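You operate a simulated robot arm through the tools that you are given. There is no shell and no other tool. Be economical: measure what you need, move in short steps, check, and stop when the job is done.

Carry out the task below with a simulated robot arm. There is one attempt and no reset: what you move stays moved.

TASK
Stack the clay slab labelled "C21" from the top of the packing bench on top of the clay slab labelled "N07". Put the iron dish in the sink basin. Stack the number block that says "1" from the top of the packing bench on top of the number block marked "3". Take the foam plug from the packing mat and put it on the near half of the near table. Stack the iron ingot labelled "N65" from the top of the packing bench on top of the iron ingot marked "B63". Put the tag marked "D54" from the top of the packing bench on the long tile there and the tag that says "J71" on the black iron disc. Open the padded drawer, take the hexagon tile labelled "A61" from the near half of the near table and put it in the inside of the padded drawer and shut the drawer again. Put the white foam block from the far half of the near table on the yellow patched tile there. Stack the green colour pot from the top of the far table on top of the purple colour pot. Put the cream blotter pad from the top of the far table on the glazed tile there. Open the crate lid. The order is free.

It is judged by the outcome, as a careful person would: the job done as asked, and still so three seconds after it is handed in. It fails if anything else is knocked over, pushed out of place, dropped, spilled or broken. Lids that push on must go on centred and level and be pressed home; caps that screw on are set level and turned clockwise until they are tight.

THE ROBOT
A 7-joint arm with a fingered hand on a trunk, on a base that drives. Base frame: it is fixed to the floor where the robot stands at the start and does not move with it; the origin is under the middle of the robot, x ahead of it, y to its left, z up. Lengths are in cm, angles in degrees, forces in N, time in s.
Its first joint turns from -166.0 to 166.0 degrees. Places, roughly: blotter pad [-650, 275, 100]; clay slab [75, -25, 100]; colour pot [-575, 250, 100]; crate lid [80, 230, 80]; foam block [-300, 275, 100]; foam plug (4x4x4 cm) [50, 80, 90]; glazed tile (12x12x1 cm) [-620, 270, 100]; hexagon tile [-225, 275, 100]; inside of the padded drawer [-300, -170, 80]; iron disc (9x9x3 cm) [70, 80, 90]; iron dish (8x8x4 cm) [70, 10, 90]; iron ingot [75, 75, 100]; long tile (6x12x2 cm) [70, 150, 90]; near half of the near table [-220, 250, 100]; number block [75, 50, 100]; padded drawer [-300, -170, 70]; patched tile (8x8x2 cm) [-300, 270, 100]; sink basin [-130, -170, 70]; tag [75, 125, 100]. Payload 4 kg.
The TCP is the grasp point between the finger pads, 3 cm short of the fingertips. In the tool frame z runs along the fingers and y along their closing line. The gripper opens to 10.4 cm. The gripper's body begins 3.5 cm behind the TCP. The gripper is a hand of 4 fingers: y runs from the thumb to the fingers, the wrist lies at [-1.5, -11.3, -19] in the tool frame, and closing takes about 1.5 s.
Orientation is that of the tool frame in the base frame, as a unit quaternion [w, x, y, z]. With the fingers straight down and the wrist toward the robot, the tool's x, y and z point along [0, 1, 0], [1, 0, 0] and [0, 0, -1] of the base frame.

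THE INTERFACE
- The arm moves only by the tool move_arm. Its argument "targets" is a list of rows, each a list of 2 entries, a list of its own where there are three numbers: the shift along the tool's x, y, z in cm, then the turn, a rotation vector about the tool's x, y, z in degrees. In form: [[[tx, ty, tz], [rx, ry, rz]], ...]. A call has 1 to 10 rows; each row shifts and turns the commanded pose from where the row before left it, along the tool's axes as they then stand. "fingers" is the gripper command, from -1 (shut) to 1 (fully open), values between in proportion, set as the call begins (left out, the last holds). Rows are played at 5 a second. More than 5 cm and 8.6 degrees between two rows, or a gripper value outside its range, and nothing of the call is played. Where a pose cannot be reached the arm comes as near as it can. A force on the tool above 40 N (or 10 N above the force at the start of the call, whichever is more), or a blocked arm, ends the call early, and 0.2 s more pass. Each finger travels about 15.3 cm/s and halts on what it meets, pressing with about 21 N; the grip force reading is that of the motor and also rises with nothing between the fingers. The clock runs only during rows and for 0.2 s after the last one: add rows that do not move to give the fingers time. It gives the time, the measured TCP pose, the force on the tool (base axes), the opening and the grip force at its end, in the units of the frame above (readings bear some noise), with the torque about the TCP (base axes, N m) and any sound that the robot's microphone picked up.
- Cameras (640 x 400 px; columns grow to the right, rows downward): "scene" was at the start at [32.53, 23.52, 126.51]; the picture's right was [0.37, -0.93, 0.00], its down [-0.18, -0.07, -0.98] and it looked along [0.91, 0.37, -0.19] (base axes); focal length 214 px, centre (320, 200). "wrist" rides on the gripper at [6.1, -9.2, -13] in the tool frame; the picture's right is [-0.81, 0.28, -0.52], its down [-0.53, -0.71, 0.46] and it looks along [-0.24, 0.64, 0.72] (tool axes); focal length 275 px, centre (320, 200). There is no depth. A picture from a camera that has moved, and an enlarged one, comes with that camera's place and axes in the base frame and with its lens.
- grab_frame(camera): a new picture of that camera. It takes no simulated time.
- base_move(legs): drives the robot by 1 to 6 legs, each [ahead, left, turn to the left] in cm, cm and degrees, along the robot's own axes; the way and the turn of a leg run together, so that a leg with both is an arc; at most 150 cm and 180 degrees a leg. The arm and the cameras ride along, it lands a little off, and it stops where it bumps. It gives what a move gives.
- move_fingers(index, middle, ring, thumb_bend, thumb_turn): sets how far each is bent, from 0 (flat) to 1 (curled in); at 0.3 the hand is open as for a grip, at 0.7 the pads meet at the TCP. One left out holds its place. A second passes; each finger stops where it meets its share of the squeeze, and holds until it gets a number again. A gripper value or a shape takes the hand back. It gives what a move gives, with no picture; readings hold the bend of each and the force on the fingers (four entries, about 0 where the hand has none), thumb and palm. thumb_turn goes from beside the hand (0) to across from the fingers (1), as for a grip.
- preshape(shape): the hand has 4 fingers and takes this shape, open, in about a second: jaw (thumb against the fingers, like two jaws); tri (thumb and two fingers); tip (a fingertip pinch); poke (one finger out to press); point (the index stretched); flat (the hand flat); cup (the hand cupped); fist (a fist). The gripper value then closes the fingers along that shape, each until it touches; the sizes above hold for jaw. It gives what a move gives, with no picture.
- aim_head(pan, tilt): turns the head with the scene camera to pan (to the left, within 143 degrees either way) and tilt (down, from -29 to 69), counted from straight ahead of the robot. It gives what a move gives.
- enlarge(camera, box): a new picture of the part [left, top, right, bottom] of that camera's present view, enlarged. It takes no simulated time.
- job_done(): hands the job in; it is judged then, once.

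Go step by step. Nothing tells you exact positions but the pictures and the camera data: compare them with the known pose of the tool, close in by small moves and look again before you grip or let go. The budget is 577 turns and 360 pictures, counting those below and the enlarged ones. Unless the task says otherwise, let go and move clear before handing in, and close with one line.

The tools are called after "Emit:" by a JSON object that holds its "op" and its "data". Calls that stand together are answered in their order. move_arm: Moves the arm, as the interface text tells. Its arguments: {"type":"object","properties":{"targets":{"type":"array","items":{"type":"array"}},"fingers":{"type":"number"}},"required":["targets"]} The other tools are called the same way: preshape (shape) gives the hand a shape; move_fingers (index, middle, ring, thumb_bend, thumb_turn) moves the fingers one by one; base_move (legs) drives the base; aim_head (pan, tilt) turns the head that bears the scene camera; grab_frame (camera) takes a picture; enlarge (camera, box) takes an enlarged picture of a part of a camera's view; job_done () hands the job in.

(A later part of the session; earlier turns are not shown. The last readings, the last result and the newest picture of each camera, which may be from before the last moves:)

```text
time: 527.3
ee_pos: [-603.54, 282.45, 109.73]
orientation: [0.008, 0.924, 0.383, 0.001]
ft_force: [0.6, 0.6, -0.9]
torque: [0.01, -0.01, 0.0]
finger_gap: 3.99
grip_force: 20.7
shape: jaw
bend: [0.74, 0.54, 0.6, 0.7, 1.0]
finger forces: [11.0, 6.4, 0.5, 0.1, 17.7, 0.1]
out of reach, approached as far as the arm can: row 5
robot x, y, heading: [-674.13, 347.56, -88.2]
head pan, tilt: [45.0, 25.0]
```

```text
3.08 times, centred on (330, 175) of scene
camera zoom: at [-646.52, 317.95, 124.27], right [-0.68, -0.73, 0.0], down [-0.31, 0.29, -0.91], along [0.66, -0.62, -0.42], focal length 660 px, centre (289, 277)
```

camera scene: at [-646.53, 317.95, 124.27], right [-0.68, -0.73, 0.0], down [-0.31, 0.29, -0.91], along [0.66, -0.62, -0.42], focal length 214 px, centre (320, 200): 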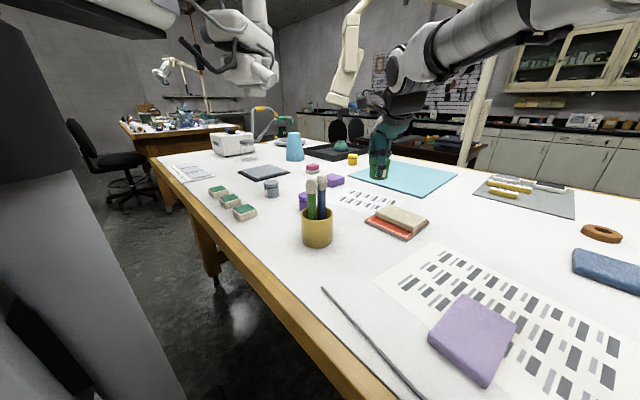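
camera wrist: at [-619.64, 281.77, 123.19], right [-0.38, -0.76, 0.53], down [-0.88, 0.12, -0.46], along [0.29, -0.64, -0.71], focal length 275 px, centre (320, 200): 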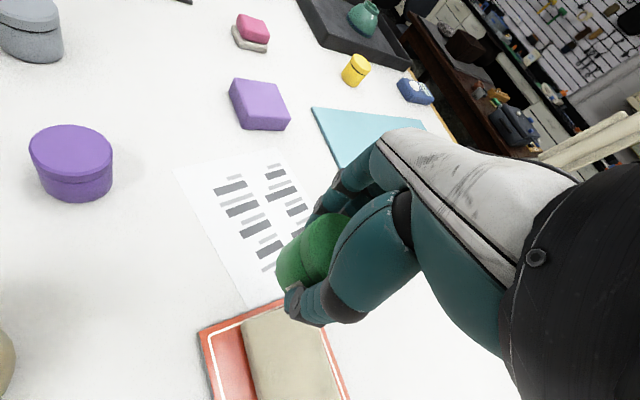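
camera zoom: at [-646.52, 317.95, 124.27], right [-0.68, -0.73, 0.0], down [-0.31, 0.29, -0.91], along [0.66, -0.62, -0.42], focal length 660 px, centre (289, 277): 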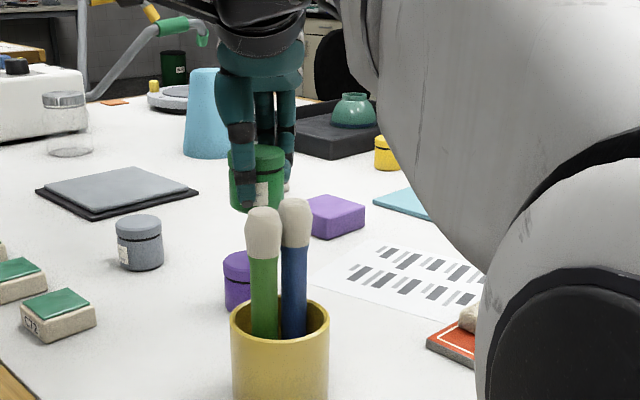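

Emit:
{"op": "move_arm", "data": {"targets": [[[0, 0, 1.5], [0, 0, 0]], [[0.5, 0.1, 1.5], [0, 0, 0]], [[0.5, 0.2, 0.5], [0, 0, 0]], [[0, 0, 0], [0, 0, 0]]]}}

Emit:
{"op": "enlarge", "data": {"camera": "wrist", "box": [160, 130, 400, 330]}}

Emit:
{"op": "enlarge", "data": {"camera": "scene", "box": [290, 150, 350, 210]}}

```text
time: 528.3
ee_pos: [-602.9, 282.74, 106.43]
orientation: [0.008, 0.924, 0.382, 0.002]
ft_force: [0.9, -0.3, -1.3]
torque: [-0.02, 0.0, 0.02]
finger_gap: 3.98
grip_force: 21.1
shape: jaw
bend: [0.74, 0.54, 0.6, 0.7, 1.0]
finger forces: [11.0, 6.1, 0.6, 0.0, 17.7, 0.0]
robot x, y, heading: [-673.95, 347.47, -88.2]
head pan, tilt: [45.0, 25.0]
```

```text
2.00 times, centred on (280, 230) of wrist
camera zoom: at [-605.11, 293.83, 119.25], right [-0.38, -0.76, 0.53], down [-0.88, 0.12, -0.46], along [0.29, -0.64, -0.71], focal length 551 px, centre (400, 140)
```

zoom: 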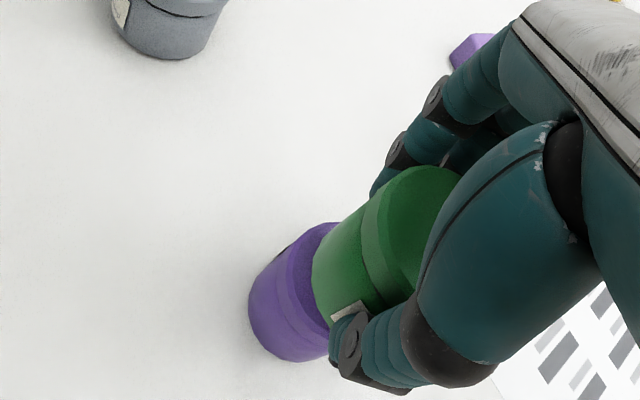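

```text
6.67 times, centred on (320, 180) of scene
camera zoom: at [-646.53, 317.94, 124.27], right [-0.68, -0.73, 0.0], down [-0.31, 0.29, -0.91], along [0.66, -0.62, -0.42], focal length 1430 px, centre (320, 333)
```

zoom: 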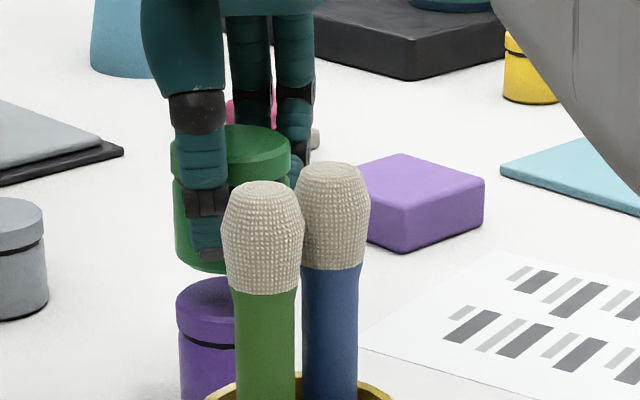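

Emit:
{"op": "move_arm", "data": {"targets": [[[0.25, -0.1, 0.7], [0, 0, 0]], [[0, 0, 0.6], [0, 0, 0]], [[0, 0, 0.3], [0, 0, 0]], [[0, 0, 0], [0, 0, 0]]]}}

Emit:
{"op": "enlarge", "data": {"camera": "wrist", "box": [160, 130, 400, 330]}}

Emit:
{"op": "enlarge", "data": {"camera": "scene", "box": [290, 150, 350, 210]}}

```text
time: 529.3
ee_pos: [-602.87, 283.13, 104.67]
orientation: [0.008, 0.924, 0.383, 0.001]
ft_force: [0.6, 0.0, -0.4]
torque: [-0.03, -0.02, 0.04]
finger_gap: 3.96
grip_force: 21.1
shape: jaw
bend: [0.74, 0.54, 0.6, 0.7, 1.0]
finger forces: [11.0, 6.1, 0.6, 0.0, 17.6, 0.0]
robot x, y, heading: [-673.59, 347.69, -88.2]
head pan, tilt: [45.0, 25.0]
```

```text
2.00 times, centred on (280, 230) of wrist
camera zoom: at [-605.05, 294.13, 117.55], right [-0.38, -0.76, 0.53], down [-0.88, 0.12, -0.46], along [0.29, -0.64, -0.71], focal length 551 px, centre (400, 140)
```

zoom: 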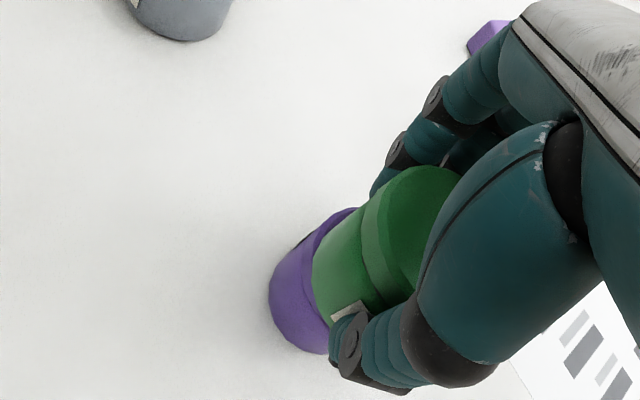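

```text
6.67 times, centred on (320, 180) of scene
camera zoom: at [-646.52, 317.94, 124.27], right [-0.68, -0.73, 0.0], down [-0.31, 0.29, -0.91], along [0.66, -0.62, -0.42], focal length 1430 px, centre (320, 333)
```

zoom: 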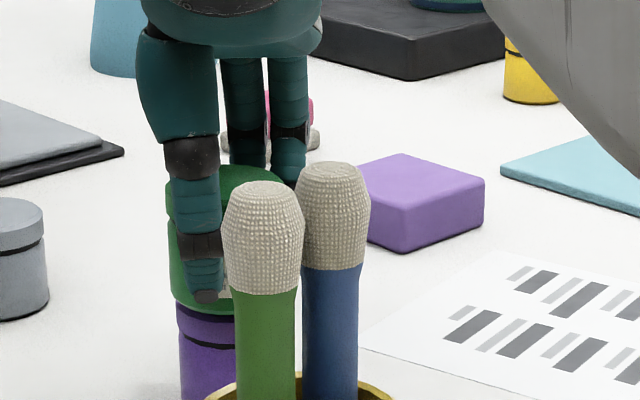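

Emit:
{"op": "move_arm", "data": {"targets": [[[0, 0, 0.25], [0, 0, 0]], [[0, 0, 0.25], [0, 0, 0]], [[0, 0, 0], [0, 0, 0]]]}}

Emit:
{"op": "move_arm", "data": {"targets": [[[0, 0, 0.2], [0, 0, 0]], [[0, 0, 0], [0, 0, 0]]]}}

Emit:
{"op": "enlarge", "data": {"camera": "wrist", "box": [160, 130, 400, 330]}}

```text
time: 530.1
ee_pos: [-602.72, 283.15, 104.12]
orientation: [0.008, 0.924, 0.383, 0.0]
ft_force: [-0.6, 0.4, 1.5]
torque: [0.01, -0.01, 0.03]
finger_gap: 3.96
grip_force: 20.9
shape: jaw
bend: [0.74, 0.54, 0.6, 0.7, 1.0]
finger forces: [11.1, 6.2, 0.4, 0.1, 17.9, 0.0]
robot x, y, heading: [-673.67, 347.59, -88.0]
head pan, tilt: [45.0, 25.0]
```

```text
time: 530.7
ee_pos: [-602.78, 283.13, 104.12]
orientation: [0.009, 0.924, 0.383, 0.001]
ft_force: [0.0, 1.2, 7.6]
torque: [0.01, 0.02, -0.01]
finger_gap: 4.0
grip_force: 20.9
shape: jaw
bend: [0.74, 0.54, 0.6, 0.7, 1.0]
finger forces: [11.4, 6.6, 0.4, 0.0, 18.7, 0.0]
robot x, y, heading: [-673.81, 347.85, -88.1]
head pan, tilt: [45.0, 25.0]
```

```text
2.00 times, centred on (280, 230) of wrist
camera zoom: at [-605.1, 294.09, 116.98], right [-0.38, -0.76, 0.53], down [-0.88, 0.12, -0.47], along [0.29, -0.64, -0.71], focal length 551 px, centre (400, 140)
```

zoom: 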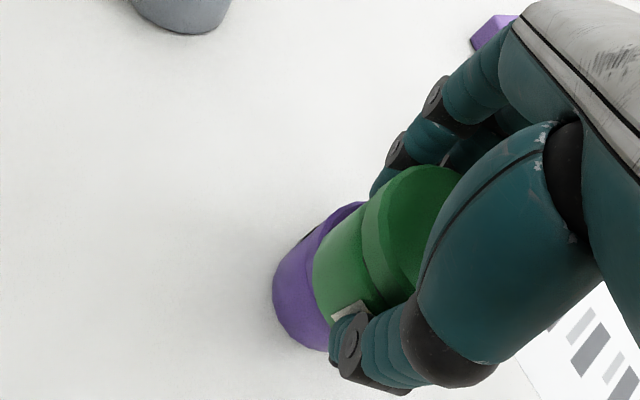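

Contact made. I release, rise to just clear, and retreat the way I came.

Emit:
{"op": "move_arm", "data": {"targets": [[[0, 0, 0], [0, 0, 0]], [[0, 0, 0], [0, 0, 0]], [[0, 0, 0], [0, 0, 0]], [[0, 0, 0], [0, 0, 0]]], "fingers": 0.4}}

Emit:
{"op": "enlarge", "data": {"camera": "scene", "box": [290, 150, 350, 210]}}

Emit:
{"op": "move_arm", "data": {"targets": [[[0, 0, -1.5], [0, 0, 0]], [[0, 0, -2], [0, 0, 0]], [[0, 0, -1.7], [0, 0, 0]], [[0, 0, 0], [0, 0, 0]]]}}

Emit:
{"op": "enlarge", "data": {"camera": "wrist", "box": [160, 130, 400, 330]}}

```text
time: 531.7
ee_pos: [-602.86, 283.06, 103.9]
orientation: [0.008, 0.924, 0.382, 0.0]
ft_force: [0.7, -0.4, 0.9]
torque: [0.01, -0.01, 0.02]
finger_gap: 7.25
grip_force: 0.1
shape: jaw
bend: [0.27, 0.37, 0.34, 0.58, 0.99]
finger forces: [0.0, 0.0, 0.1, 0.0, 0.0, 0.1]
robot x, y, heading: [-673.92, 347.71, -88.2]
head pan, tilt: [45.0, 25.0]
```

```text
6.67 times, centred on (320, 180) of scene
camera zoom: at [-646.53, 317.94, 124.27], right [-0.68, -0.73, 0.0], down [-0.31, 0.29, -0.91], along [0.66, -0.62, -0.42], focal length 1430 px, centre (320, 333)
```

zoom: 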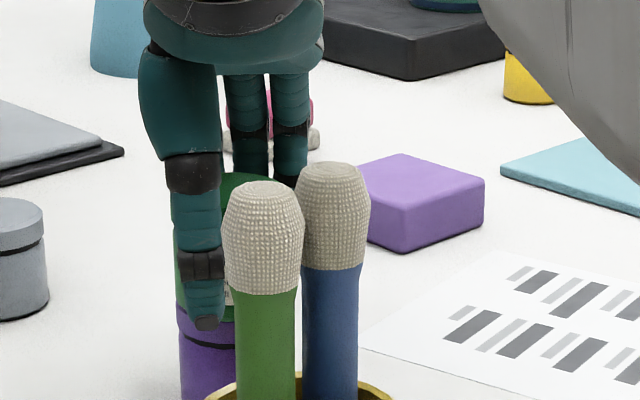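

```text
time: 532.7
ee_pos: [-603.11, 283.24, 109.02]
orientation: [0.009, 0.924, 0.382, 0.001]
ft_force: [0.4, 0.7, 0.1]
torque: [-0.02, -0.01, -0.01]
finger_gap: 7.25
grip_force: 0.0
shape: jaw
bend: [0.27, 0.37, 0.34, 0.58, 0.99]
finger forces: [0.1, 0.1, 0.1, 0.1, 0.0, 0.0]
robot x, y, heading: [-673.68, 347.56, -88.5]
head pan, tilt: [45.0, 25.0]
```

```text
2.00 times, centred on (280, 230) of wrist
camera zoom: at [-605.27, 294.25, 121.95], right [-0.38, -0.76, 0.53], down [-0.88, 0.12, -0.46], along [0.29, -0.64, -0.71], focal length 551 px, centre (400, 140)
```

zoom: 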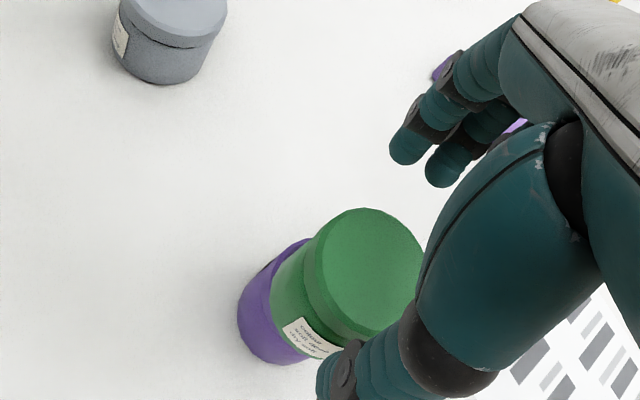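

The stack looks good. I retreat along the hand's side direction.

Emit:
{"op": "move_arm", "data": {"targets": [[[-3.6, 0, -0.1], [0, 0, 0]], [[-3.6, 0, -0.3], [0, 0, 0]], [[-3.6, -0.5, -0.3], [0, 0, 0]], [[-3.6, -1, -0.3], [0, 0, 0]], [[-3.6, -2, -0.5], [0, 0, 0]], [[-3.6, -2.8, -0.5], [0, 0, 0]], [[-3.6, -2.8, -1], [0, 0, 0]], [[-3, -3, -2], [0, 0, 0]], [[0, -4, -2], [0, 0, 0]], [[0, 0, 0], [0, 0, 0]]]}}

Emit:
{"op": "enlarge", "data": {"camera": "scene", "box": [250, 110, 410, 240]}}

Emit:
{"op": "move_arm", "data": {"targets": [[[0, -4, -2], [0, 0, 8]], [[0, -4, -2], [0, 0, 8]], [[0, -3, 0], [0, 0, 8]], [[0, 0, 0], [0, 0, 8]], [[0, 0, 0], [0, 0, 8]], [[0, 0, 0], [0, 0, 3]], [[0, 0, 0], [0, 0, 0]]]}}

```text
time: 534.9
ee_pos: [-634.09, 274.86, 116.09]
orientation: [0.008, 0.924, 0.382, 0.0]
ft_force: [-0.3, 0.0, -0.9]
torque: [0.01, 0.03, 0.0]
finger_gap: 7.27
grip_force: 0.1
shape: jaw
bend: [0.27, 0.37, 0.34, 0.58, 0.99]
finger forces: [0.0, 0.0, 0.0, 0.1, 0.1, 0.0]
robot x, y, heading: [-674.05, 347.6, -88.2]
head pan, tilt: [45.0, 25.0]
```

```text
3.08 times, centred on (330, 175) of scene
camera zoom: at [-646.53, 317.94, 124.27], right [-0.68, -0.73, 0.0], down [-0.31, 0.29, -0.91], along [0.66, -0.62, -0.42], focal length 660 px, centre (289, 277)
```

zoom: 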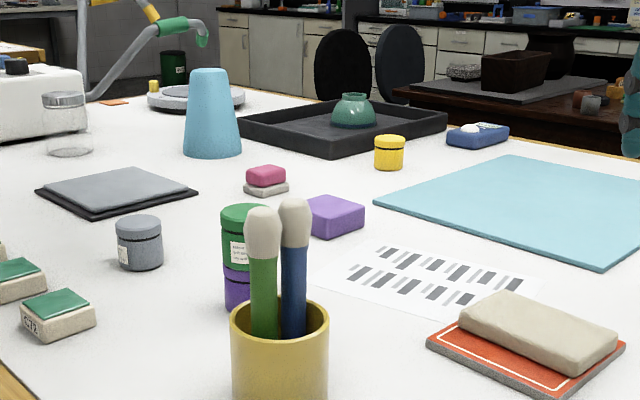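

```text
time: 536.5
ee_pos: [-640.85, 283.52, 119.86]
orientation: [0.008, 1.0, 0.016, 0.004]
ft_force: [-0.1, -0.4, -0.3]
torque: [-0.02, -0.01, -0.02]
finger_gap: 7.28
grip_force: 0.0
shape: jaw
bend: [0.27, 0.37, 0.34, 0.58, 0.99]
finger forces: [0.1, 0.0, 0.0, 0.0, 0.0, 0.0]
robot x, y, heading: [-673.87, 347.45, -88.2]
head pan, tilt: [45.0, 25.0]
```

Far table done. Next the padded drawer near (-300,-170): I tuck the hand and drive there.

Emit:
{"op": "move_arm", "data": {"targets": [[[-4.5, 0, 0], [0, 0, 0]], [[-4.5, 0, 0], [0, 0, 0]], [[-4.5, 0, 0], [0, 0, 0]], [[-4.5, 0, 0], [0, 0, 0]], [[-4.5, 0, 0], [0, 0, 0]], [[-4.5, 0, 0], [0, 0, 0]], [[0, 0, 0], [0, 0, 0]]]}}

Emit:
{"op": "base_move", "data": {"legs": [[-112, 0, -1.8], [0, 130, 0], [0, 128, 0], [150, 0, 0], [140, 0, 0]]}}

Emit:
{"op": "aim_head", "data": {"pan": 10, "tilt": 15}}

Emit:
{"op": "grab_frame", "data": {"camera": "scene"}}

```text
time: 538.1
ee_pos: [-668.16, 282.61, 119.39]
orientation: [0.007, 1.0, 0.017, 0.003]
ft_force: [0.8, -0.8, 0.0]
torque: [-0.01, -0.03, 0.01]
finger_gap: 7.24
grip_force: 0.2
shape: jaw
bend: [0.27, 0.37, 0.34, 0.58, 0.99]
finger forces: [0.1, 0.0, 0.0, 0.0, 0.0, 0.0]
robot x, y, heading: [-673.99, 347.56, -88.2]
head pan, tilt: [45.0, 25.0]
```

```text
time: 569.4
ee_pos: [-426.49, 101.69, 119.36]
orientation: [0.009, 1.0, -0.024, 0.003]
ft_force: [0.3, 0.4, 0.1]
torque: [0.03, 0.04, 0.02]
finger_gap: 7.25
grip_force: 0.0
shape: jaw
bend: [0.27, 0.37, 0.34, 0.58, 0.99]
finger forces: [0.1, 0.0, 0.0, 0.0, 0.1, 0.0]
robot x, y, heading: [-427.1, 166.9, -93.0]
head pan, tilt: [45.0, 25.0]
```

```text
time: 570.4
ee_pos: [-426.56, 101.61, 119.35]
orientation: [0.008, 1.0, -0.024, 0.003]
ft_force: [-0.2, -0.2, 0.0]
torque: [0.03, -0.04, -0.04]
finger_gap: 7.26
grip_force: 0.0
shape: jaw
bend: [0.27, 0.37, 0.34, 0.58, 0.99]
finger forces: [0.0, 0.0, 0.0, 0.1, 0.0, 0.1]
robot x, y, heading: [-426.89, 166.99, -92.8]
head pan, tilt: [10.0, 15.0]
```

```text
98 pictures are left
camera scene: at [-407.3, 132.75, 125.89], right [-0.99, -0.12, 0.0], down [-0.03, 0.26, -0.97], along [0.12, -0.96, -0.26], focal length 214 px, centre (320, 200)
```

scene: 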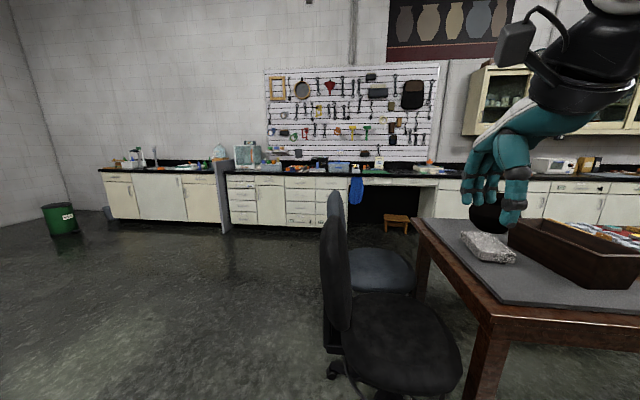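

Emit:
{"op": "base_move", "data": {"legs": [[0, 122, 2.8], [110, 0, 0]]}}

Emit:
{"op": "grab_frame", "data": {"camera": "scene"}}

```text
time: 581.6
ee_pos: [-310.75, -11.67, 119.4]
orientation: [0.008, 1.0, -0.015, 0.003]
ft_force: [0.2, -0.1, 0.0]
torque: [-0.01, -0.01, -0.01]
finger_gap: 7.26
grip_force: 0.0
shape: jaw
bend: [0.27, 0.37, 0.34, 0.58, 0.99]
finger forces: [0.1, 0.1, 0.1, 0.1, 0.0, 0.0]
robot x, y, heading: [-311.98, 53.47, -92.0]
head pan, tilt: [10.0, 15.0]
```

```text
97 pictures are left
camera scene: at [-291.94, 19.85, 125.89], right [-0.99, -0.14, 0.0], down [-0.04, 0.26, -0.97], along [0.13, -0.96, -0.26], focal length 214 px, centre (320, 200)
```

scene: 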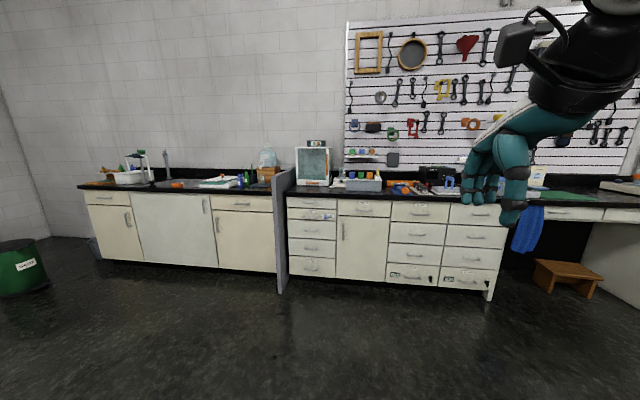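

Emit:
{"op": "enlarge", "data": {"camera": "scene", "box": [270, 170, 510, 310]}}

```text
2.67 times, centred on (390, 240) of scene
camera zoom: at [-291.94, 19.85, 125.89], right [-0.99, -0.14, 0.0], down [-0.04, 0.26, -0.97], along [0.13, -0.96, -0.26], focal length 572 px, centre (133, 93)
```

zoom: 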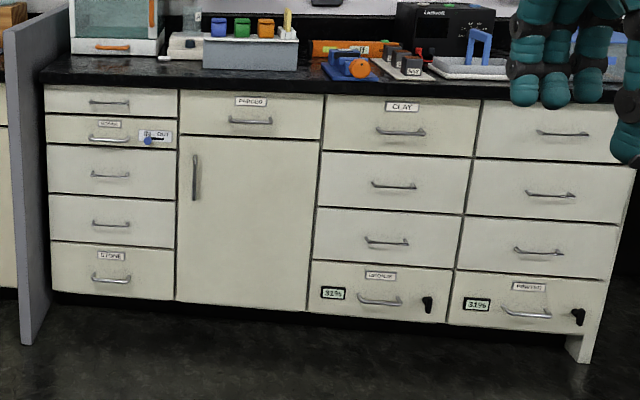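

The drawer labelled "PADDED" has a bar handle near (-305,-157,70). I drive closer to look.

Emit:
{"op": "base_move", "data": {"legs": [[0, 15, 2], [110, 0, 0]]}}

Emit:
{"op": "aim_head", "data": {"pan": -20, "tilt": 40}}

Emit:
{"op": "grab_frame", "data": {"camera": "scene"}}

```text
time: 588.1
ee_pos: [-296.87, -120.1, 119.38]
orientation: [0.008, 1.0, -0.012, 0.003]
ft_force: [0.3, -0.3, 0.8]
torque: [0.01, -0.03, -0.01]
finger_gap: 7.27
grip_force: 0.1
shape: jaw
bend: [0.27, 0.37, 0.34, 0.58, 0.99]
finger forces: [0.1, 0.1, 0.1, 0.1, 0.1, 0.0]
robot x, y, heading: [-299.15, -54.82, -91.6]
head pan, tilt: [10.0, 15.0]
```

```text
time: 589.1
ee_pos: [-296.87, -120.15, 119.39]
orientation: [0.008, 1.0, -0.012, 0.004]
ft_force: [0.1, 0.4, -0.2]
torque: [0.04, -0.03, -0.02]
finger_gap: 7.25
grip_force: 0.0
shape: jaw
bend: [0.27, 0.37, 0.34, 0.58, 0.99]
finger forces: [0.0, 0.0, 0.1, 0.0, 0.1, 0.0]
robot x, y, heading: [-299.06, -54.97, -91.3]
head pan, tilt: [-20.0, 40.0]
```

```text
95 pictures are left
camera scene: at [-282.8, -87.23, 121.95], right [-0.93, 0.37, 0.0], down [0.24, 0.6, -0.77], along [-0.28, -0.71, -0.64], focal length 214 px, centre (320, 200)
```

scene: 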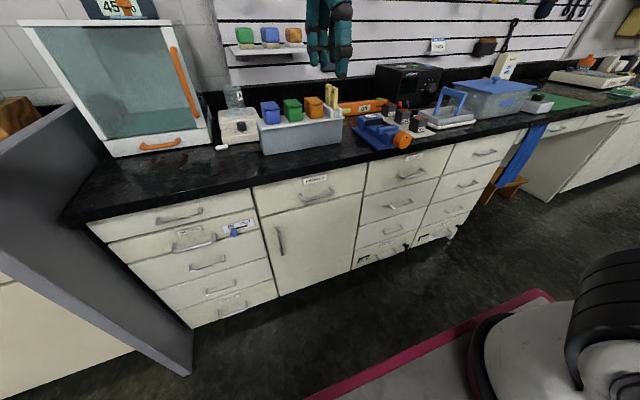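

Emit:
{"op": "enlarge", "data": {"camera": "scene", "box": [240, 150, 400, 250]}}

```text
4.00 times, centred on (320, 200) of scene
camera zoom: at [-282.8, -87.23, 121.95], right [-0.93, 0.37, 0.0], down [0.24, 0.6, -0.77], along [-0.28, -0.71, -0.64], focal length 858 px, centre (320, 200)
```

zoom: 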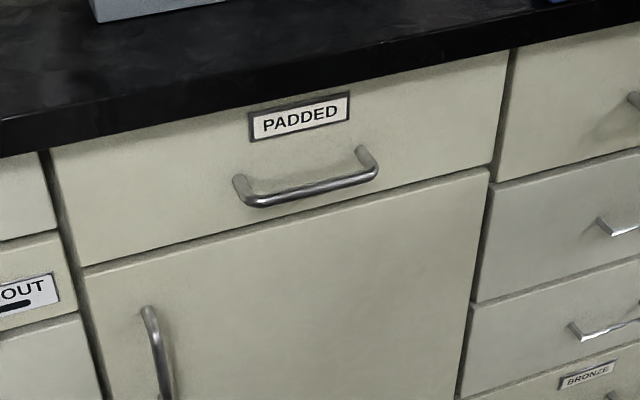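

The handle bar is at about (-304.6,-145.3,73.4), standing off ~3 cm. I back up 20 cm and pitch the hand forward for gripping it from the front.

Emit:
{"op": "base_move", "data": {"legs": [[-20, 0, 1.3]]}}

Emit:
{"op": "move_arm", "data": {"targets": [[[-3, 3, 0], [-8, 0, 0]], [[-2, 3, 0], [-8, 0, 0]], [[0, 3, 0], [-8, 0, 0]], [[0, 0, 0], [-8, 0, 0]], [[0, 0, 0], [-8, 0, 0]], [[0, 0, 0], [-8, 0, 0]], [[0, 0, 0], [-8, 0, 0]], [[0, 0, 0], [-8, 0, 0]], [[0, 0, 0], [-8, 0, 0]], [[0, 0, 0], [-8, 0, 0]]], "fingers": 0.3}}

Emit:
{"op": "move_arm", "data": {"targets": [[[0, 0, 0], [-8, 0, 0]], [[0, 0, 0], [0, 0, 0]]]}}

```text
time: 590.7
ee_pos: [-294.66, -99.81, 119.37]
orientation: [0.008, 1.0, 0.001, 0.004]
ft_force: [-0.1, -0.5, 0.3]
torque: [-0.01, -0.01, 0.0]
finger_gap: 7.26
grip_force: 0.0
shape: jaw
bend: [0.27, 0.37, 0.34, 0.58, 0.99]
finger forces: [0.0, 0.0, 0.0, 0.1, 0.0, 0.0]
robot x, y, heading: [-298.5, -34.69, -89.8]
head pan, tilt: [-20.0, 40.0]
```

```text
time: 592.9
ee_pos: [-300.04, -110.55, 122.12]
orientation: [0.65, 0.76, -0.013, 0.011]
ft_force: [0.3, 0.6, -0.2]
torque: [0.03, 0.0, -0.02]
finger_gap: 6.81
grip_force: 0.0
shape: jaw
bend: [0.28, 0.39, 0.36, 0.62, 1.0]
finger forces: [0.1, 0.0, 0.0, 0.1, 0.0, 0.0]
out of reach, approached as far as the arm can: row 8, 9
robot x, y, heading: [-298.58, -34.67, -90.2]
head pan, tilt: [-20.0, 40.0]
```

```text
time: 593.5
ee_pos: [-301.1, -110.53, 122.24]
orientation: [0.703, 0.711, -0.022, 0.009]
ft_force: [0.2, 0.4, -0.1]
torque: [0.01, 0.03, 0.02]
finger_gap: 6.77
grip_force: 0.1
shape: jaw
bend: [0.28, 0.39, 0.36, 0.62, 1.0]
finger forces: [0.1, 0.1, 0.0, 0.1, 0.0, 0.0]
robot x, y, heading: [-298.58, -34.64, -89.9]
head pan, tilt: [-20.0, 40.0]
```

Emit:
{"op": "move_arm", "data": {"targets": [[[-0.4, -4.8, 0.3], [0, 0, 0]], [[-0.4, -4.8, 0.3], [0, 0, 0]], [[-0.4, -4.8, 0.3], [0, 0, 0]], [[-0.4, -4.8, 0.3], [0, 0, 0]], [[-0.4, -4.8, 0.3], [0, 0, 0]], [[-0.4, -4.8, 0.3], [0, 0, 0]], [[-0.4, -4.8, 0.3], [0, 0, 0]], [[-0.4, -4.8, 0.3], [0, 0, 0]], [[-0.4, -4.8, 0.3], [0, 0, 0]], [[0, 0, 0], [0, 0, 0]]]}}

Emit:
{"op": "grab_frame", "data": {"camera": "wrist"}}

Emit:
{"op": "aim_head", "data": {"pan": -5, "tilt": 35}}

Emit:
{"op": "grab_frame", "data": {"camera": "scene"}}

```text
time: 595.7
ee_pos: [-300.91, -114.89, 87.05]
orientation: [0.699, 0.715, -0.003, 0.003]
ft_force: [0.5, 0.1, -0.3]
torque: [0.01, -0.01, -0.01]
finger_gap: 6.76
grip_force: 0.0
shape: jaw
bend: [0.28, 0.39, 0.36, 0.62, 1.0]
finger forces: [0.1, 0.1, 0.0, 0.0, 0.1, 0.0]
out of reach, approached as far as the arm can: row 7, 8, 9
robot x, y, heading: [-298.99, -34.75, -90.1]
head pan, tilt: [-20.0, 40.0]
```

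```text
93 pictures are left
camera wrist: at [-294.7, -101.54, 78.05], right [-0.81, 0.51, 0.28], down [-0.53, -0.44, -0.73], along [-0.25, -0.74, 0.63], focal length 275 px, centre (320, 200)
```

wrist: 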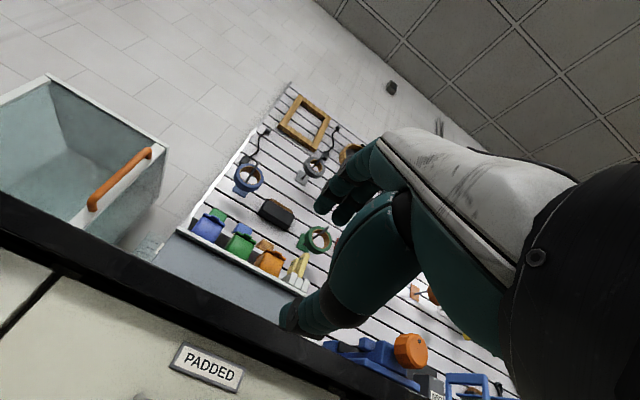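

```text
time: 596.5
ee_pos: [-300.91, -114.85, 86.81]
orientation: [0.698, 0.716, -0.004, 0.003]
ft_force: [-0.5, -0.1, 0.0]
torque: [-0.02, -0.03, -0.02]
finger_gap: 6.77
grip_force: 0.1
shape: jaw
bend: [0.28, 0.39, 0.36, 0.62, 1.0]
finger forces: [0.1, 0.0, 0.0, 0.0, 0.1, 0.1]
robot x, y, heading: [-298.58, -34.71, -89.9]
head pan, tilt: [-5.0, 35.0]
```

```text
92 pictures are left
camera scene: at [-279.48, -67.3, 122.69], right [-1.0, 0.09, 0.0], down [0.05, 0.57, -0.82], along [-0.07, -0.82, -0.57], focal length 214 px, centre (320, 200)
```

scene: 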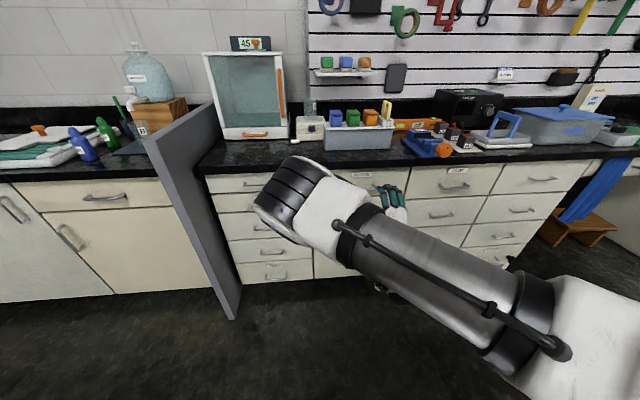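

Emit:
{"op": "move_arm", "data": {"targets": [[[-0.5, 0, 4.5], [0, 0, 0]], [[-0.5, 0, 4.5], [0, 0, 0]], [[-0.5, 0, 4.5], [0, 0, 0]], [[-0.5, -2, 3], [0, 0, 0]], [[-0.5, -4, 0], [0, 0, 0]], [[0, -4, 0], [0, 0, 0]], [[0, 0, 0], [0, 0, 0]]]}}

```text
time: 598.1
ee_pos: [-303.44, -130.89, 84.8]
orientation: [0.699, 0.715, -0.002, 0.003]
ft_force: [0.3, -0.2, -0.1]
torque: [-0.01, 0.03, 0.01]
finger_gap: 6.76
grip_force: 0.0
shape: jaw
bend: [0.28, 0.39, 0.36, 0.62, 1.0]
finger forces: [0.0, 0.0, 0.0, 0.0, 0.1, 0.0]
out of reach, approached as far as the arm can: row 4, 5, 6
robot x, y, heading: [-298.53, -34.67, -90.0]
head pan, tilt: [-5.0, 35.0]
```

Emit:
{"op": "move_arm", "data": {"targets": [[[0, 0, -1], [8, 0, 0]], [[0, 0, -1], [8, 0, 0]], [[0, 0, 0], [8, 0, 0]], [[0, 0, 0], [8, 0, 0]], [[0, 0, 0], [8, 0, 0]], [[0, 0, 0], [0, 0, 0]]], "fingers": 0.2}}

Emit:
{"op": "move_arm", "data": {"targets": [[[-0.3, -3.1, 2.6], [0, 0, 0]], [[-0.3, -3.1, 2.6], [0, 0, 0]], [[0, -1.5, 1.3], [0, 0, 0]], [[0, 0, 0], [0, 0, 0]]]}}

Emit:
{"op": "grab_frame", "data": {"camera": "wrist"}}

Emit:
{"op": "enlarge", "data": {"camera": "scene", "box": [280, 120, 460, 240]}}

```text
time: 599.5
ee_pos: [-303.46, -128.7, 84.9]
orientation: [0.413, 0.911, 0.0, 0.004]
ft_force: [0.2, -0.2, 0.2]
torque: [0.03, 0.0, 0.01]
finger_gap: 6.27
grip_force: 0.0
shape: jaw
bend: [0.29, 0.41, 0.37, 0.65, 1.0]
finger forces: [0.1, 0.0, 0.1, 0.0, 0.0, 0.0]
robot x, y, heading: [-298.77, -34.2, -90.0]
head pan, tilt: [-5.0, 35.0]
```

```text
time: 600.5
ee_pos: [-303.96, -128.67, 74.76]
orientation: [0.413, 0.911, 0.0, 0.004]
ft_force: [-0.6, 0.8, 0.1]
torque: [-0.03, 0.0, 0.02]
finger_gap: 6.28
grip_force: 0.1
shape: jaw
bend: [0.29, 0.41, 0.37, 0.65, 1.0]
finger forces: [0.0, 0.0, 0.0, 0.0, 0.1, 0.0]
robot x, y, heading: [-298.67, -34.73, -89.9]
head pan, tilt: [-5.0, 35.0]
```

```text
91 pictures are left
camera wrist: at [-297.86, -112.88, 76.56], right [-0.81, 0.21, 0.54], down [-0.53, 0.12, -0.84], along [-0.24, -0.97, 0.01], focal length 275 px, centre (320, 200)
```

wrist: 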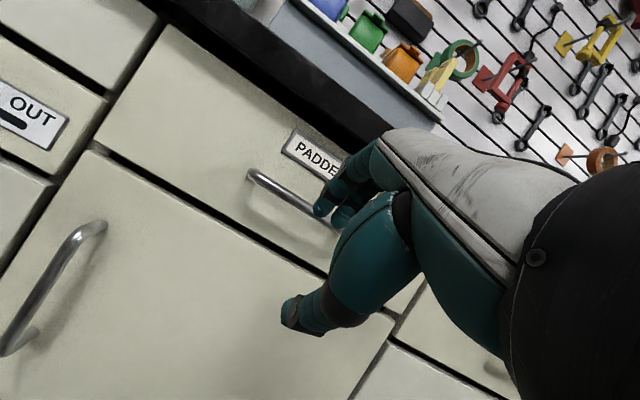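

```text
3.33 times, centred on (370, 180) of scene
camera zoom: at [-279.47, -67.3, 122.69], right [-1.0, 0.09, 0.0], down [0.05, 0.57, -0.82], along [-0.07, -0.82, -0.57], focal length 715 px, centre (153, 267)
```

zoom: 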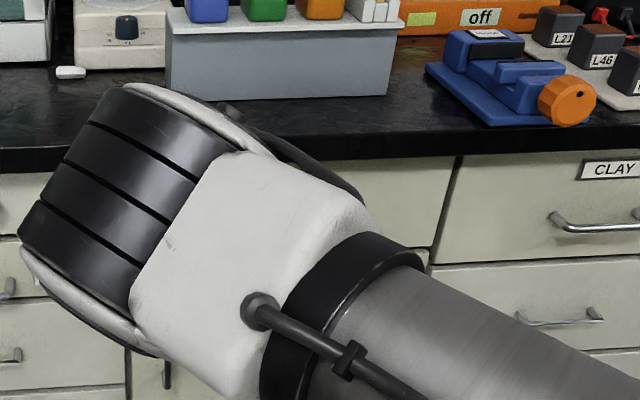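

Emit:
{"op": "move_arm", "data": {"targets": [[[-0.2, 2.66, 2.54], [0, 0, 0]], [[-0.2, 2.66, 2.54], [0, 0, 0]], [[-0.2, 2.66, 2.54], [0, 0, 0]], [[0, 0, 0], [0, 0, 0]]]}}

Emit:
{"op": "enlarge", "data": {"camera": "wrist", "box": [200, 100, 400, 360]}}

```text
time: 601.5
ee_pos: [-304.83, -139.64, 75.76]
orientation: [0.414, 0.91, 0.0, 0.004]
ft_force: [-0.2, 7.9, 1.9]
torque: [-0.25, -0.01, -0.03]
finger_gap: 6.05
grip_force: 0.0
shape: jaw
bend: [0.74, 0.41, 0.37, 0.65, 1.0]
finger forces: [4.0, 3.6, 0.1, 0.0, 0.1, 0.1]
robot x, y, heading: [-298.74, -34.49, -90.1]
head pan, tilt: [-5.0, 35.0]
```

```text
1.54 times, centred on (300, 230) of wrist
camera zoom: at [-298.71, -123.84, 77.53], right [-0.81, 0.21, 0.54], down [-0.53, 0.12, -0.84], along [-0.24, -0.97, 0.01], focal length 424 px, centre (351, 154)
```

zoom: 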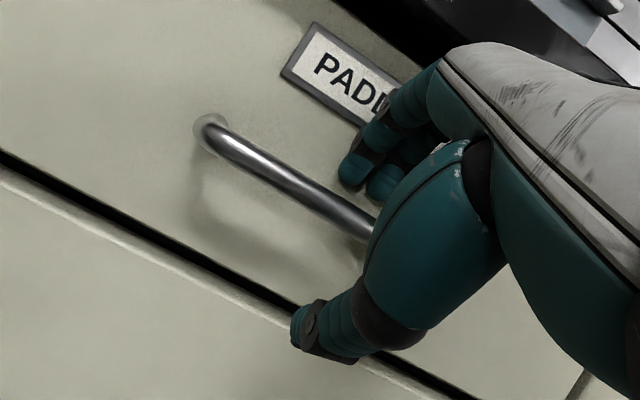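

The fingertips touch the drawer face and the bar lies between fingers and thumb. I close on it.

Emit:
{"op": "move_arm", "data": {"targets": [[[0, -0.2, -0.4], [0, 0, 0]], [[0, 0, 0], [0, 0, 0]], [[0, 0, 0], [0, 0, 0]], [[0, 0, 0], [0, 0, 0]], [[0, 0, 0], [0, 0, 0]], [[0, 0, 0], [0, 0, 0]], [[0, 0, 0], [0, 0, 0]]], "fingers": -1}}

Emit:
{"op": "enlarge", "data": {"camera": "wrist", "box": [200, 100, 400, 360]}}

```text
time: 603.1
ee_pos: [-304.77, -139.35, 75.71]
orientation: [0.413, 0.911, 0.001, 0.005]
ft_force: [-0.2, 12.4, -20.7]
torque: [0.45, 0.02, -0.05]
finger_gap: 0.8
grip_force: 20.8
shape: jaw
bend: [0.75, 0.54, 0.53, 0.42, 1.0]
finger forces: [4.5, 0.0, 0.1, 0.0, 26.2, 0.0]
robot x, y, heading: [-298.91, -34.63, -90.1]
head pan, tilt: [-5.0, 35.0]
```

```text
1.54 times, centred on (300, 230) of wrist
camera zoom: at [-298.71, -123.4, 77.56], right [-0.81, 0.2, 0.54], down [-0.53, 0.13, -0.84], along [-0.24, -0.97, 0.01], focal length 424 px, centre (351, 154)
```

zoom: 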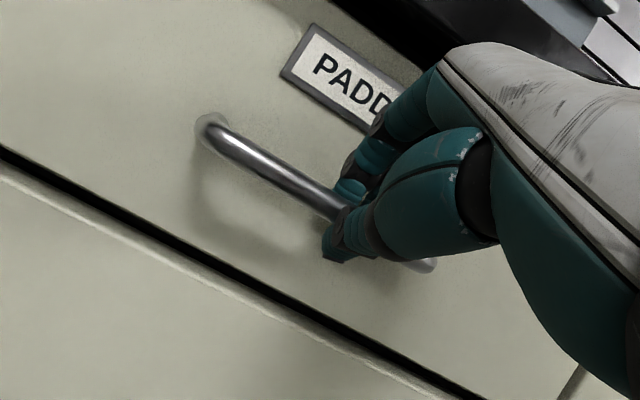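

Emit:
{"op": "base_move", "data": {"legs": [[-8, 0, 0]]}}

Emit:
{"op": "grab_frame", "data": {"camera": "wrist"}}

```text
time: 604.1
ee_pos: [-304.67, -131.32, 75.91]
orientation: [0.414, 0.91, 0.001, 0.004]
ft_force: [0.4, 0.8, 0.0]
torque: [-0.03, 0.01, 0.0]
finger_gap: 0.89
grip_force: 21.2
shape: jaw
bend: [0.75, 0.53, 0.53, 0.52, 1.0]
finger forces: [0.0, 0.0, 0.0, 0.1, 0.0, 0.1]
robot x, y, heading: [-298.69, -26.77, -89.8]
head pan, tilt: [-5.0, 35.0]
```

```text
87 pictures are left
camera wrist: at [-298.64, -115.43, 77.68], right [-0.82, 0.21, 0.54], down [-0.53, 0.12, -0.84], along [-0.24, -0.97, 0.01], focal length 275 px, centre (320, 200)
```

wrist: 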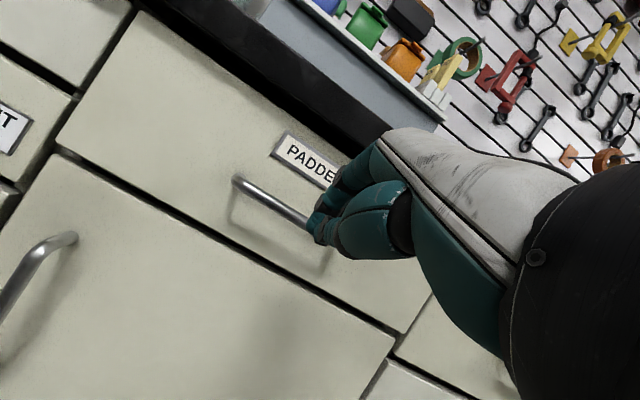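

The grip slipped off the bar. I retry with the fingers pointing more steeply down, inserted from above between bar and drawer face.

Emit:
{"op": "move_arm", "data": {"targets": [[[0, 3, -2.6], [0, 0, 0]], [[0, 3, -2.6], [0, 0, 0]], [[0, 0, 0], [8, 0, 0]], [[0, 0, 0], [8, 0, 0]], [[0, 0, 0], [8, 0, 0]], [[0, 1.7, 2.65], [0, 0, 0]], [[0, 1.7, 2.65], [0, 0, 0]], [[0, 0, 0], [0, 0, 0]]], "fingers": 0.3}}

Emit:
{"op": "enlarge", "data": {"camera": "wrist", "box": [160, 100, 400, 360]}}

```text
time: 605.9
ee_pos: [-304.75, -136.32, 80.61]
orientation: [0.215, 0.977, 0.0, 0.003]
ft_force: [0.4, 21.1, 5.1]
torque: [-1.04, 0.11, -0.19]
finger_gap: 6.49
grip_force: 0.0
shape: jaw
bend: [0.28, 0.43, 0.36, 0.62, 1.0]
finger forces: [0.1, 20.9, 0.0, 0.1, 0.1, 0.0]
robot x, y, heading: [-298.87, -26.46, -90.1]
head pan, tilt: [-5.0, 35.0]
```

```text
1.54 times, centred on (280, 230) of wrist
camera zoom: at [-298.77, -122.53, 88.6], right [-0.81, -0.03, 0.58], down [-0.53, 0.45, -0.72], along [-0.24, -0.89, -0.39], focal length 424 px, centre (382, 154)
```

zoom: 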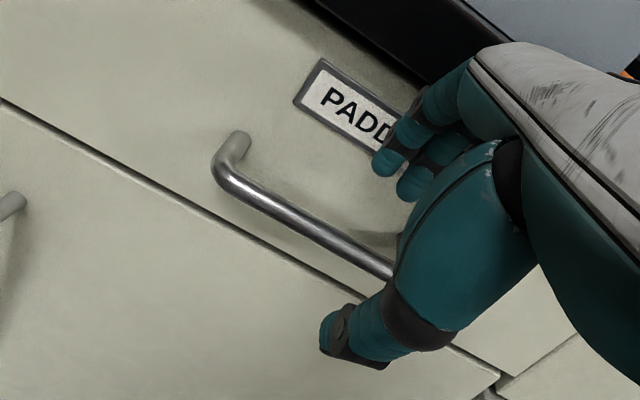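

Emit:
{"op": "move_arm", "data": {"targets": [[[0, -1.1, -0.5], [0, 0, 0]], [[0, 0, 1.5], [0, 0, 0]], [[0, 0, 1.5], [0, 0, 0]], [[0, 0, 0], [0, 0, 0]]], "fingers": 0.2}}

Emit:
{"op": "enlarge", "data": {"camera": "wrist", "box": [160, 100, 400, 360]}}

```text
time: 606.9
ee_pos: [-304.7, -136.86, 77.76]
orientation: [0.216, 0.976, 0.001, 0.004]
ft_force: [0.0, -0.2, -0.1]
torque: [-0.03, 0.02, -0.02]
finger_gap: 6.3
grip_force: 0.0
shape: jaw
bend: [0.29, 0.41, 0.37, 0.64, 1.0]
finger forces: [0.1, 0.1, 0.0, 0.0, 0.0, 0.0]
robot x, y, heading: [-298.76, -26.52, -90.1]
head pan, tilt: [-5.0, 35.0]
```

```text
1.54 times, centred on (280, 230) of wrist
camera zoom: at [-298.69, -122.96, 85.85], right [-0.81, -0.04, 0.58], down [-0.53, 0.45, -0.72], along [-0.24, -0.89, -0.39], focal length 424 px, centre (382, 154)
```

zoom: 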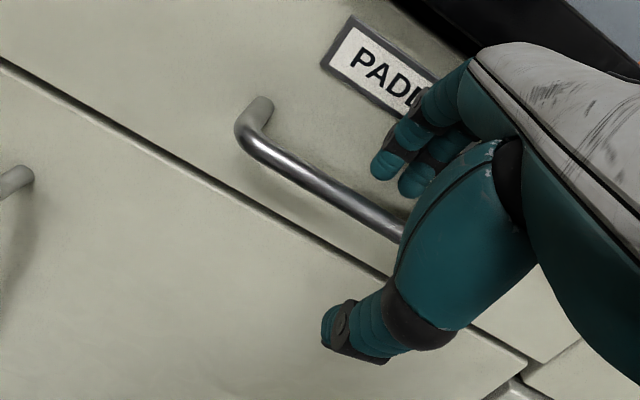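

Emit:
{"op": "move_arm", "data": {"targets": [[[0, -0.5, 1.2], [0, 0, 0]], [[0, -0.5, 1.2], [0, 0, 0]], [[0, 0, 0.5], [0, 0, 0]], [[0, 0, 0], [0, 0, 0]]]}}

Emit:
{"op": "enlarge", "data": {"camera": "wrist", "box": [160, 100, 400, 360]}}

```text
time: 607.9
ee_pos: [-304.81, -137.06, 74.72]
orientation: [0.215, 0.976, 0.002, 0.004]
ft_force: [0.6, 0.5, 0.3]
torque: [0.0, -0.02, 0.01]
finger_gap: 6.28
grip_force: 0.0
shape: jaw
bend: [0.29, 0.4, 0.37, 0.64, 1.0]
finger forces: [0.0, 0.0, 0.1, 0.1, 0.0, 0.0]
robot x, y, heading: [-298.71, -26.73, -89.7]
head pan, tilt: [-5.0, 35.0]
```

```text
1.54 times, centred on (280, 230) of wrist
camera zoom: at [-298.63, -123.36, 82.74], right [-0.81, -0.04, 0.58], down [-0.53, 0.45, -0.72], along [-0.24, -0.89, -0.39], focal length 424 px, centre (382, 154)
```

zoom: 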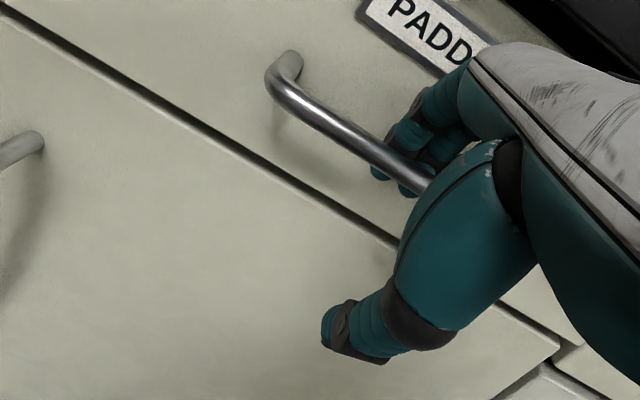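

The fingers are now behind the bar. I go 1 cm deeper, close and pull.

Emit:
{"op": "move_arm", "data": {"targets": [[[0, -0.4, 1], [0, 0, 0]], [[0, 0, 0], [0, 0, 0]]]}}

Emit:
{"op": "move_arm", "data": {"targets": [[[0, 0, 0], [0, 0, 0]], [[0, 0, 0], [0, 0, 0]], [[0, 0, 0], [0, 0, 0]], [[0, 0, 0], [0, 0, 0]], [[0, 0, 0], [0, 0, 0]], [[0, 0, 0], [0, 0, 0]]], "fingers": -1}}

Emit:
{"op": "base_move", "data": {"legs": [[-8, 0, 0]]}}

Emit:
{"op": "grab_frame", "data": {"camera": "wrist"}}

```text
time: 608.5
ee_pos: [-304.63, -137.13, 73.74]
orientation: [0.215, 0.977, 0.001, 0.004]
ft_force: [-0.2, -2.1, 4.9]
torque: [-0.05, -0.02, -0.05]
finger_gap: 6.36
grip_force: 0.1
shape: jaw
bend: [0.27, 0.4, 0.37, 0.64, 1.0]
finger forces: [3.7, 0.0, 0.0, 0.1, 0.0, 0.0]
robot x, y, heading: [-298.82, -26.8, -89.9]
head pan, tilt: [-5.0, 35.0]
```

```text
time: 609.9
ee_pos: [-304.66, -137.14, 73.63]
orientation: [0.216, 0.976, 0.001, 0.003]
ft_force: [0.0, -0.9, 0.2]
torque: [0.02, -0.04, 0.04]
finger_gap: 1.0
grip_force: 20.7
shape: jaw
bend: [0.75, 0.57, 0.5, 0.56, 1.0]
finger forces: [1.0, 0.0, 0.3, 0.0, 0.0, 0.1]
robot x, y, heading: [-298.62, -26.38, -89.7]
head pan, tilt: [-5.0, 35.0]
```

```text
time: 611.0
ee_pos: [-304.79, -128.94, 73.64]
orientation: [0.215, 0.977, 0.0, 0.003]
ft_force: [0.9, 3.3, -0.9]
torque: [0.0, 0.0, 0.03]
finger_gap: 0.97
grip_force: 20.3
shape: jaw
bend: [0.75, 0.57, 0.51, 0.56, 1.0]
finger forces: [0.0, 0.1, 0.1, 0.0, 1.9, 0.1]
robot x, y, heading: [-298.41, -18.35, -89.9]
head pan, tilt: [-5.0, 35.0]
```

```text
83 pictures are left
camera wrist: at [-298.68, -115.13, 81.71], right [-0.81, -0.04, 0.58], down [-0.53, 0.45, -0.72], along [-0.24, -0.89, -0.39], focal length 275 px, centre (320, 200)
```

wrist: 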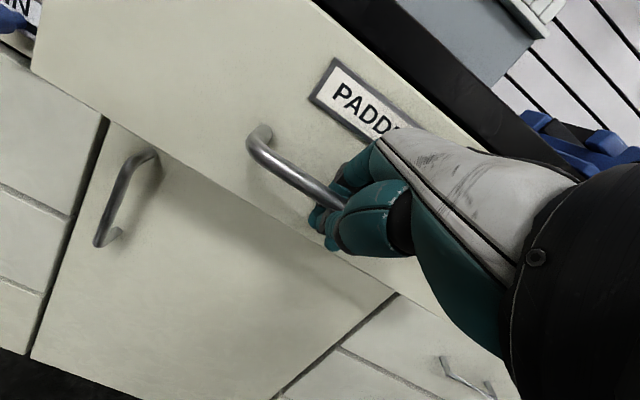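

The drawer is coming out. I pull further.

Emit:
{"op": "base_move", "data": {"legs": [[-14, 0, 0]]}}

Emit:
{"op": "grab_frame", "data": {"camera": "scene"}}

```text
time: 612.3
ee_pos: [-304.69, -114.78, 73.65]
orientation: [0.215, 0.977, 0.001, 0.004]
ft_force: [0.4, 3.2, 0.5]
torque: [-0.04, -0.03, 0.0]
finger_gap: 0.95
grip_force: 20.6
shape: jaw
bend: [0.75, 0.57, 0.51, 0.56, 1.0]
finger forces: [0.0, 0.1, 0.0, 0.0, 1.5, 0.1]
robot x, y, heading: [-298.86, -4.31, -90.1]
head pan, tilt: [-5.0, 35.0]
```

```text
82 pictures are left
camera scene: at [-279.49, -37.07, 122.69], right [-1.0, 0.09, 0.0], down [0.05, 0.57, -0.82], along [-0.07, -0.82, -0.57], focal length 214 px, centre (320, 200)
```

scene: 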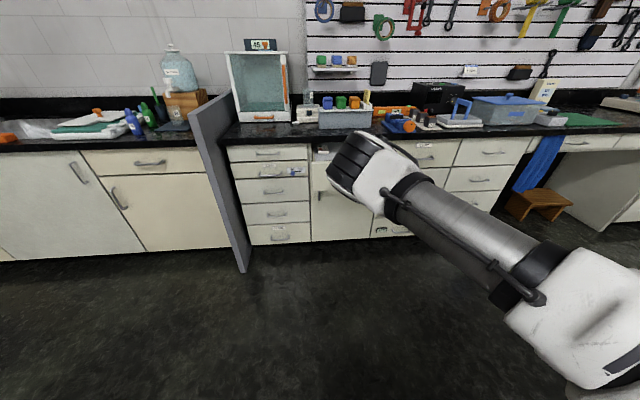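

Emit:
{"op": "move_arm", "data": {"targets": [[[0, 0, 0], [0, 0, 0]], [[0, 0, 0], [0, 0, 0]], [[0, 0, 0], [0, 0, 0]], [[0, 0, 0], [0, 0, 0]], [[0, 0.3, -1.5], [0, 0, 0]], [[0, 0.5, -2], [0, 0, 0]], [[0, 0.5, -3], [0, 0, 0]], [[0, 0, -4], [0, 0, 0]], [[0, 0, 0], [0, 0, 0]]], "fingers": 0.2}}

Emit:
{"op": "grab_frame", "data": {"camera": "wrist"}}

```text
time: 614.3
ee_pos: [-304.59, -111.75, 83.6]
orientation: [0.214, 0.977, 0.002, 0.004]
ft_force: [-0.8, 0.6, -0.1]
torque: [0.01, -0.01, -0.04]
finger_gap: 6.23
grip_force: 0.0
shape: jaw
bend: [0.29, 0.41, 0.37, 0.64, 1.0]
finger forces: [0.0, 0.0, 0.0, 0.0, 0.0, 0.1]
robot x, y, heading: [-298.14, -4.28, -89.9]
head pan, tilt: [-5.0, 35.0]
```

```text
81 pictures are left
camera wrist: at [-298.6, -97.87, 91.73], right [-0.81, -0.04, 0.58], down [-0.53, 0.45, -0.72], along [-0.24, -0.89, -0.39], focal length 275 px, centre (320, 200)
```

wrist: 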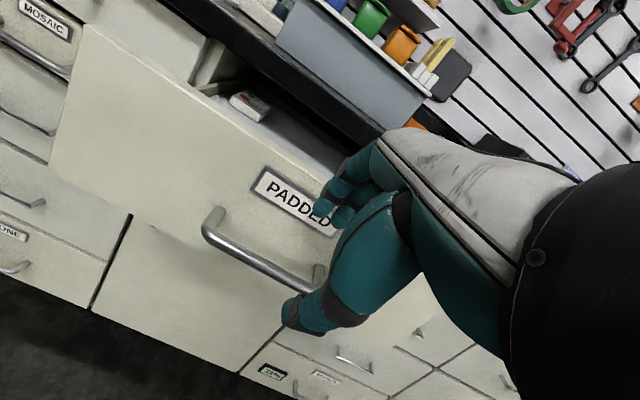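

The drawer is open. I lift the hand, straighten it and drive to the near end of the near table for A61.

Emit:
{"op": "move_arm", "data": {"targets": [[[0, 0, -4.5], [0, 0, 0]], [[0, 0, -4.5], [0, 0, 0]], [[0, 0, -4.5], [0, 0, 0]], [[0, 0, -4.5], [8, 0, 0]], [[0, 0, -4.5], [8, 0, 0]], [[0, 0, -4.5], [8, 0, 0]], [[0, 0, -4], [0, 0, 0]], [[0, 0, 0], [0, 0, 0]]]}}

Emit:
{"op": "base_move", "data": {"legs": [[-30, 0, 0], [0, 150, 0], [0, 60, 0]]}}

```text
time: 616.1
ee_pos: [-304.77, -102.25, 112.71]
orientation: [0.007, 1.0, 0.001, 0.003]
ft_force: [0.3, 0.3, -0.2]
torque: [-0.02, -0.03, 0.04]
finger_gap: 6.21
grip_force: 0.1
shape: jaw
bend: [0.29, 0.41, 0.37, 0.65, 1.0]
finger forces: [0.1, 0.0, 0.0, 0.1, 0.1, 0.0]
robot x, y, heading: [-299.07, -4.43, -90.0]
head pan, tilt: [-5.0, 35.0]
```

```text
time: 628.2
ee_pos: [-94.3, -70.62, 112.75]
orientation: [0.007, 1.0, 0.003, 0.004]
ft_force: [0.1, -0.3, 0.9]
torque: [0.01, 0.0, 0.0]
finger_gap: 6.28
grip_force: 0.1
shape: jaw
bend: [0.29, 0.41, 0.37, 0.65, 1.0]
finger forces: [0.0, 0.0, 0.1, 0.0, 0.0, 0.0]
robot x, y, heading: [-88.4, 27.52, -89.6]
head pan, tilt: [-5.0, 35.0]
```

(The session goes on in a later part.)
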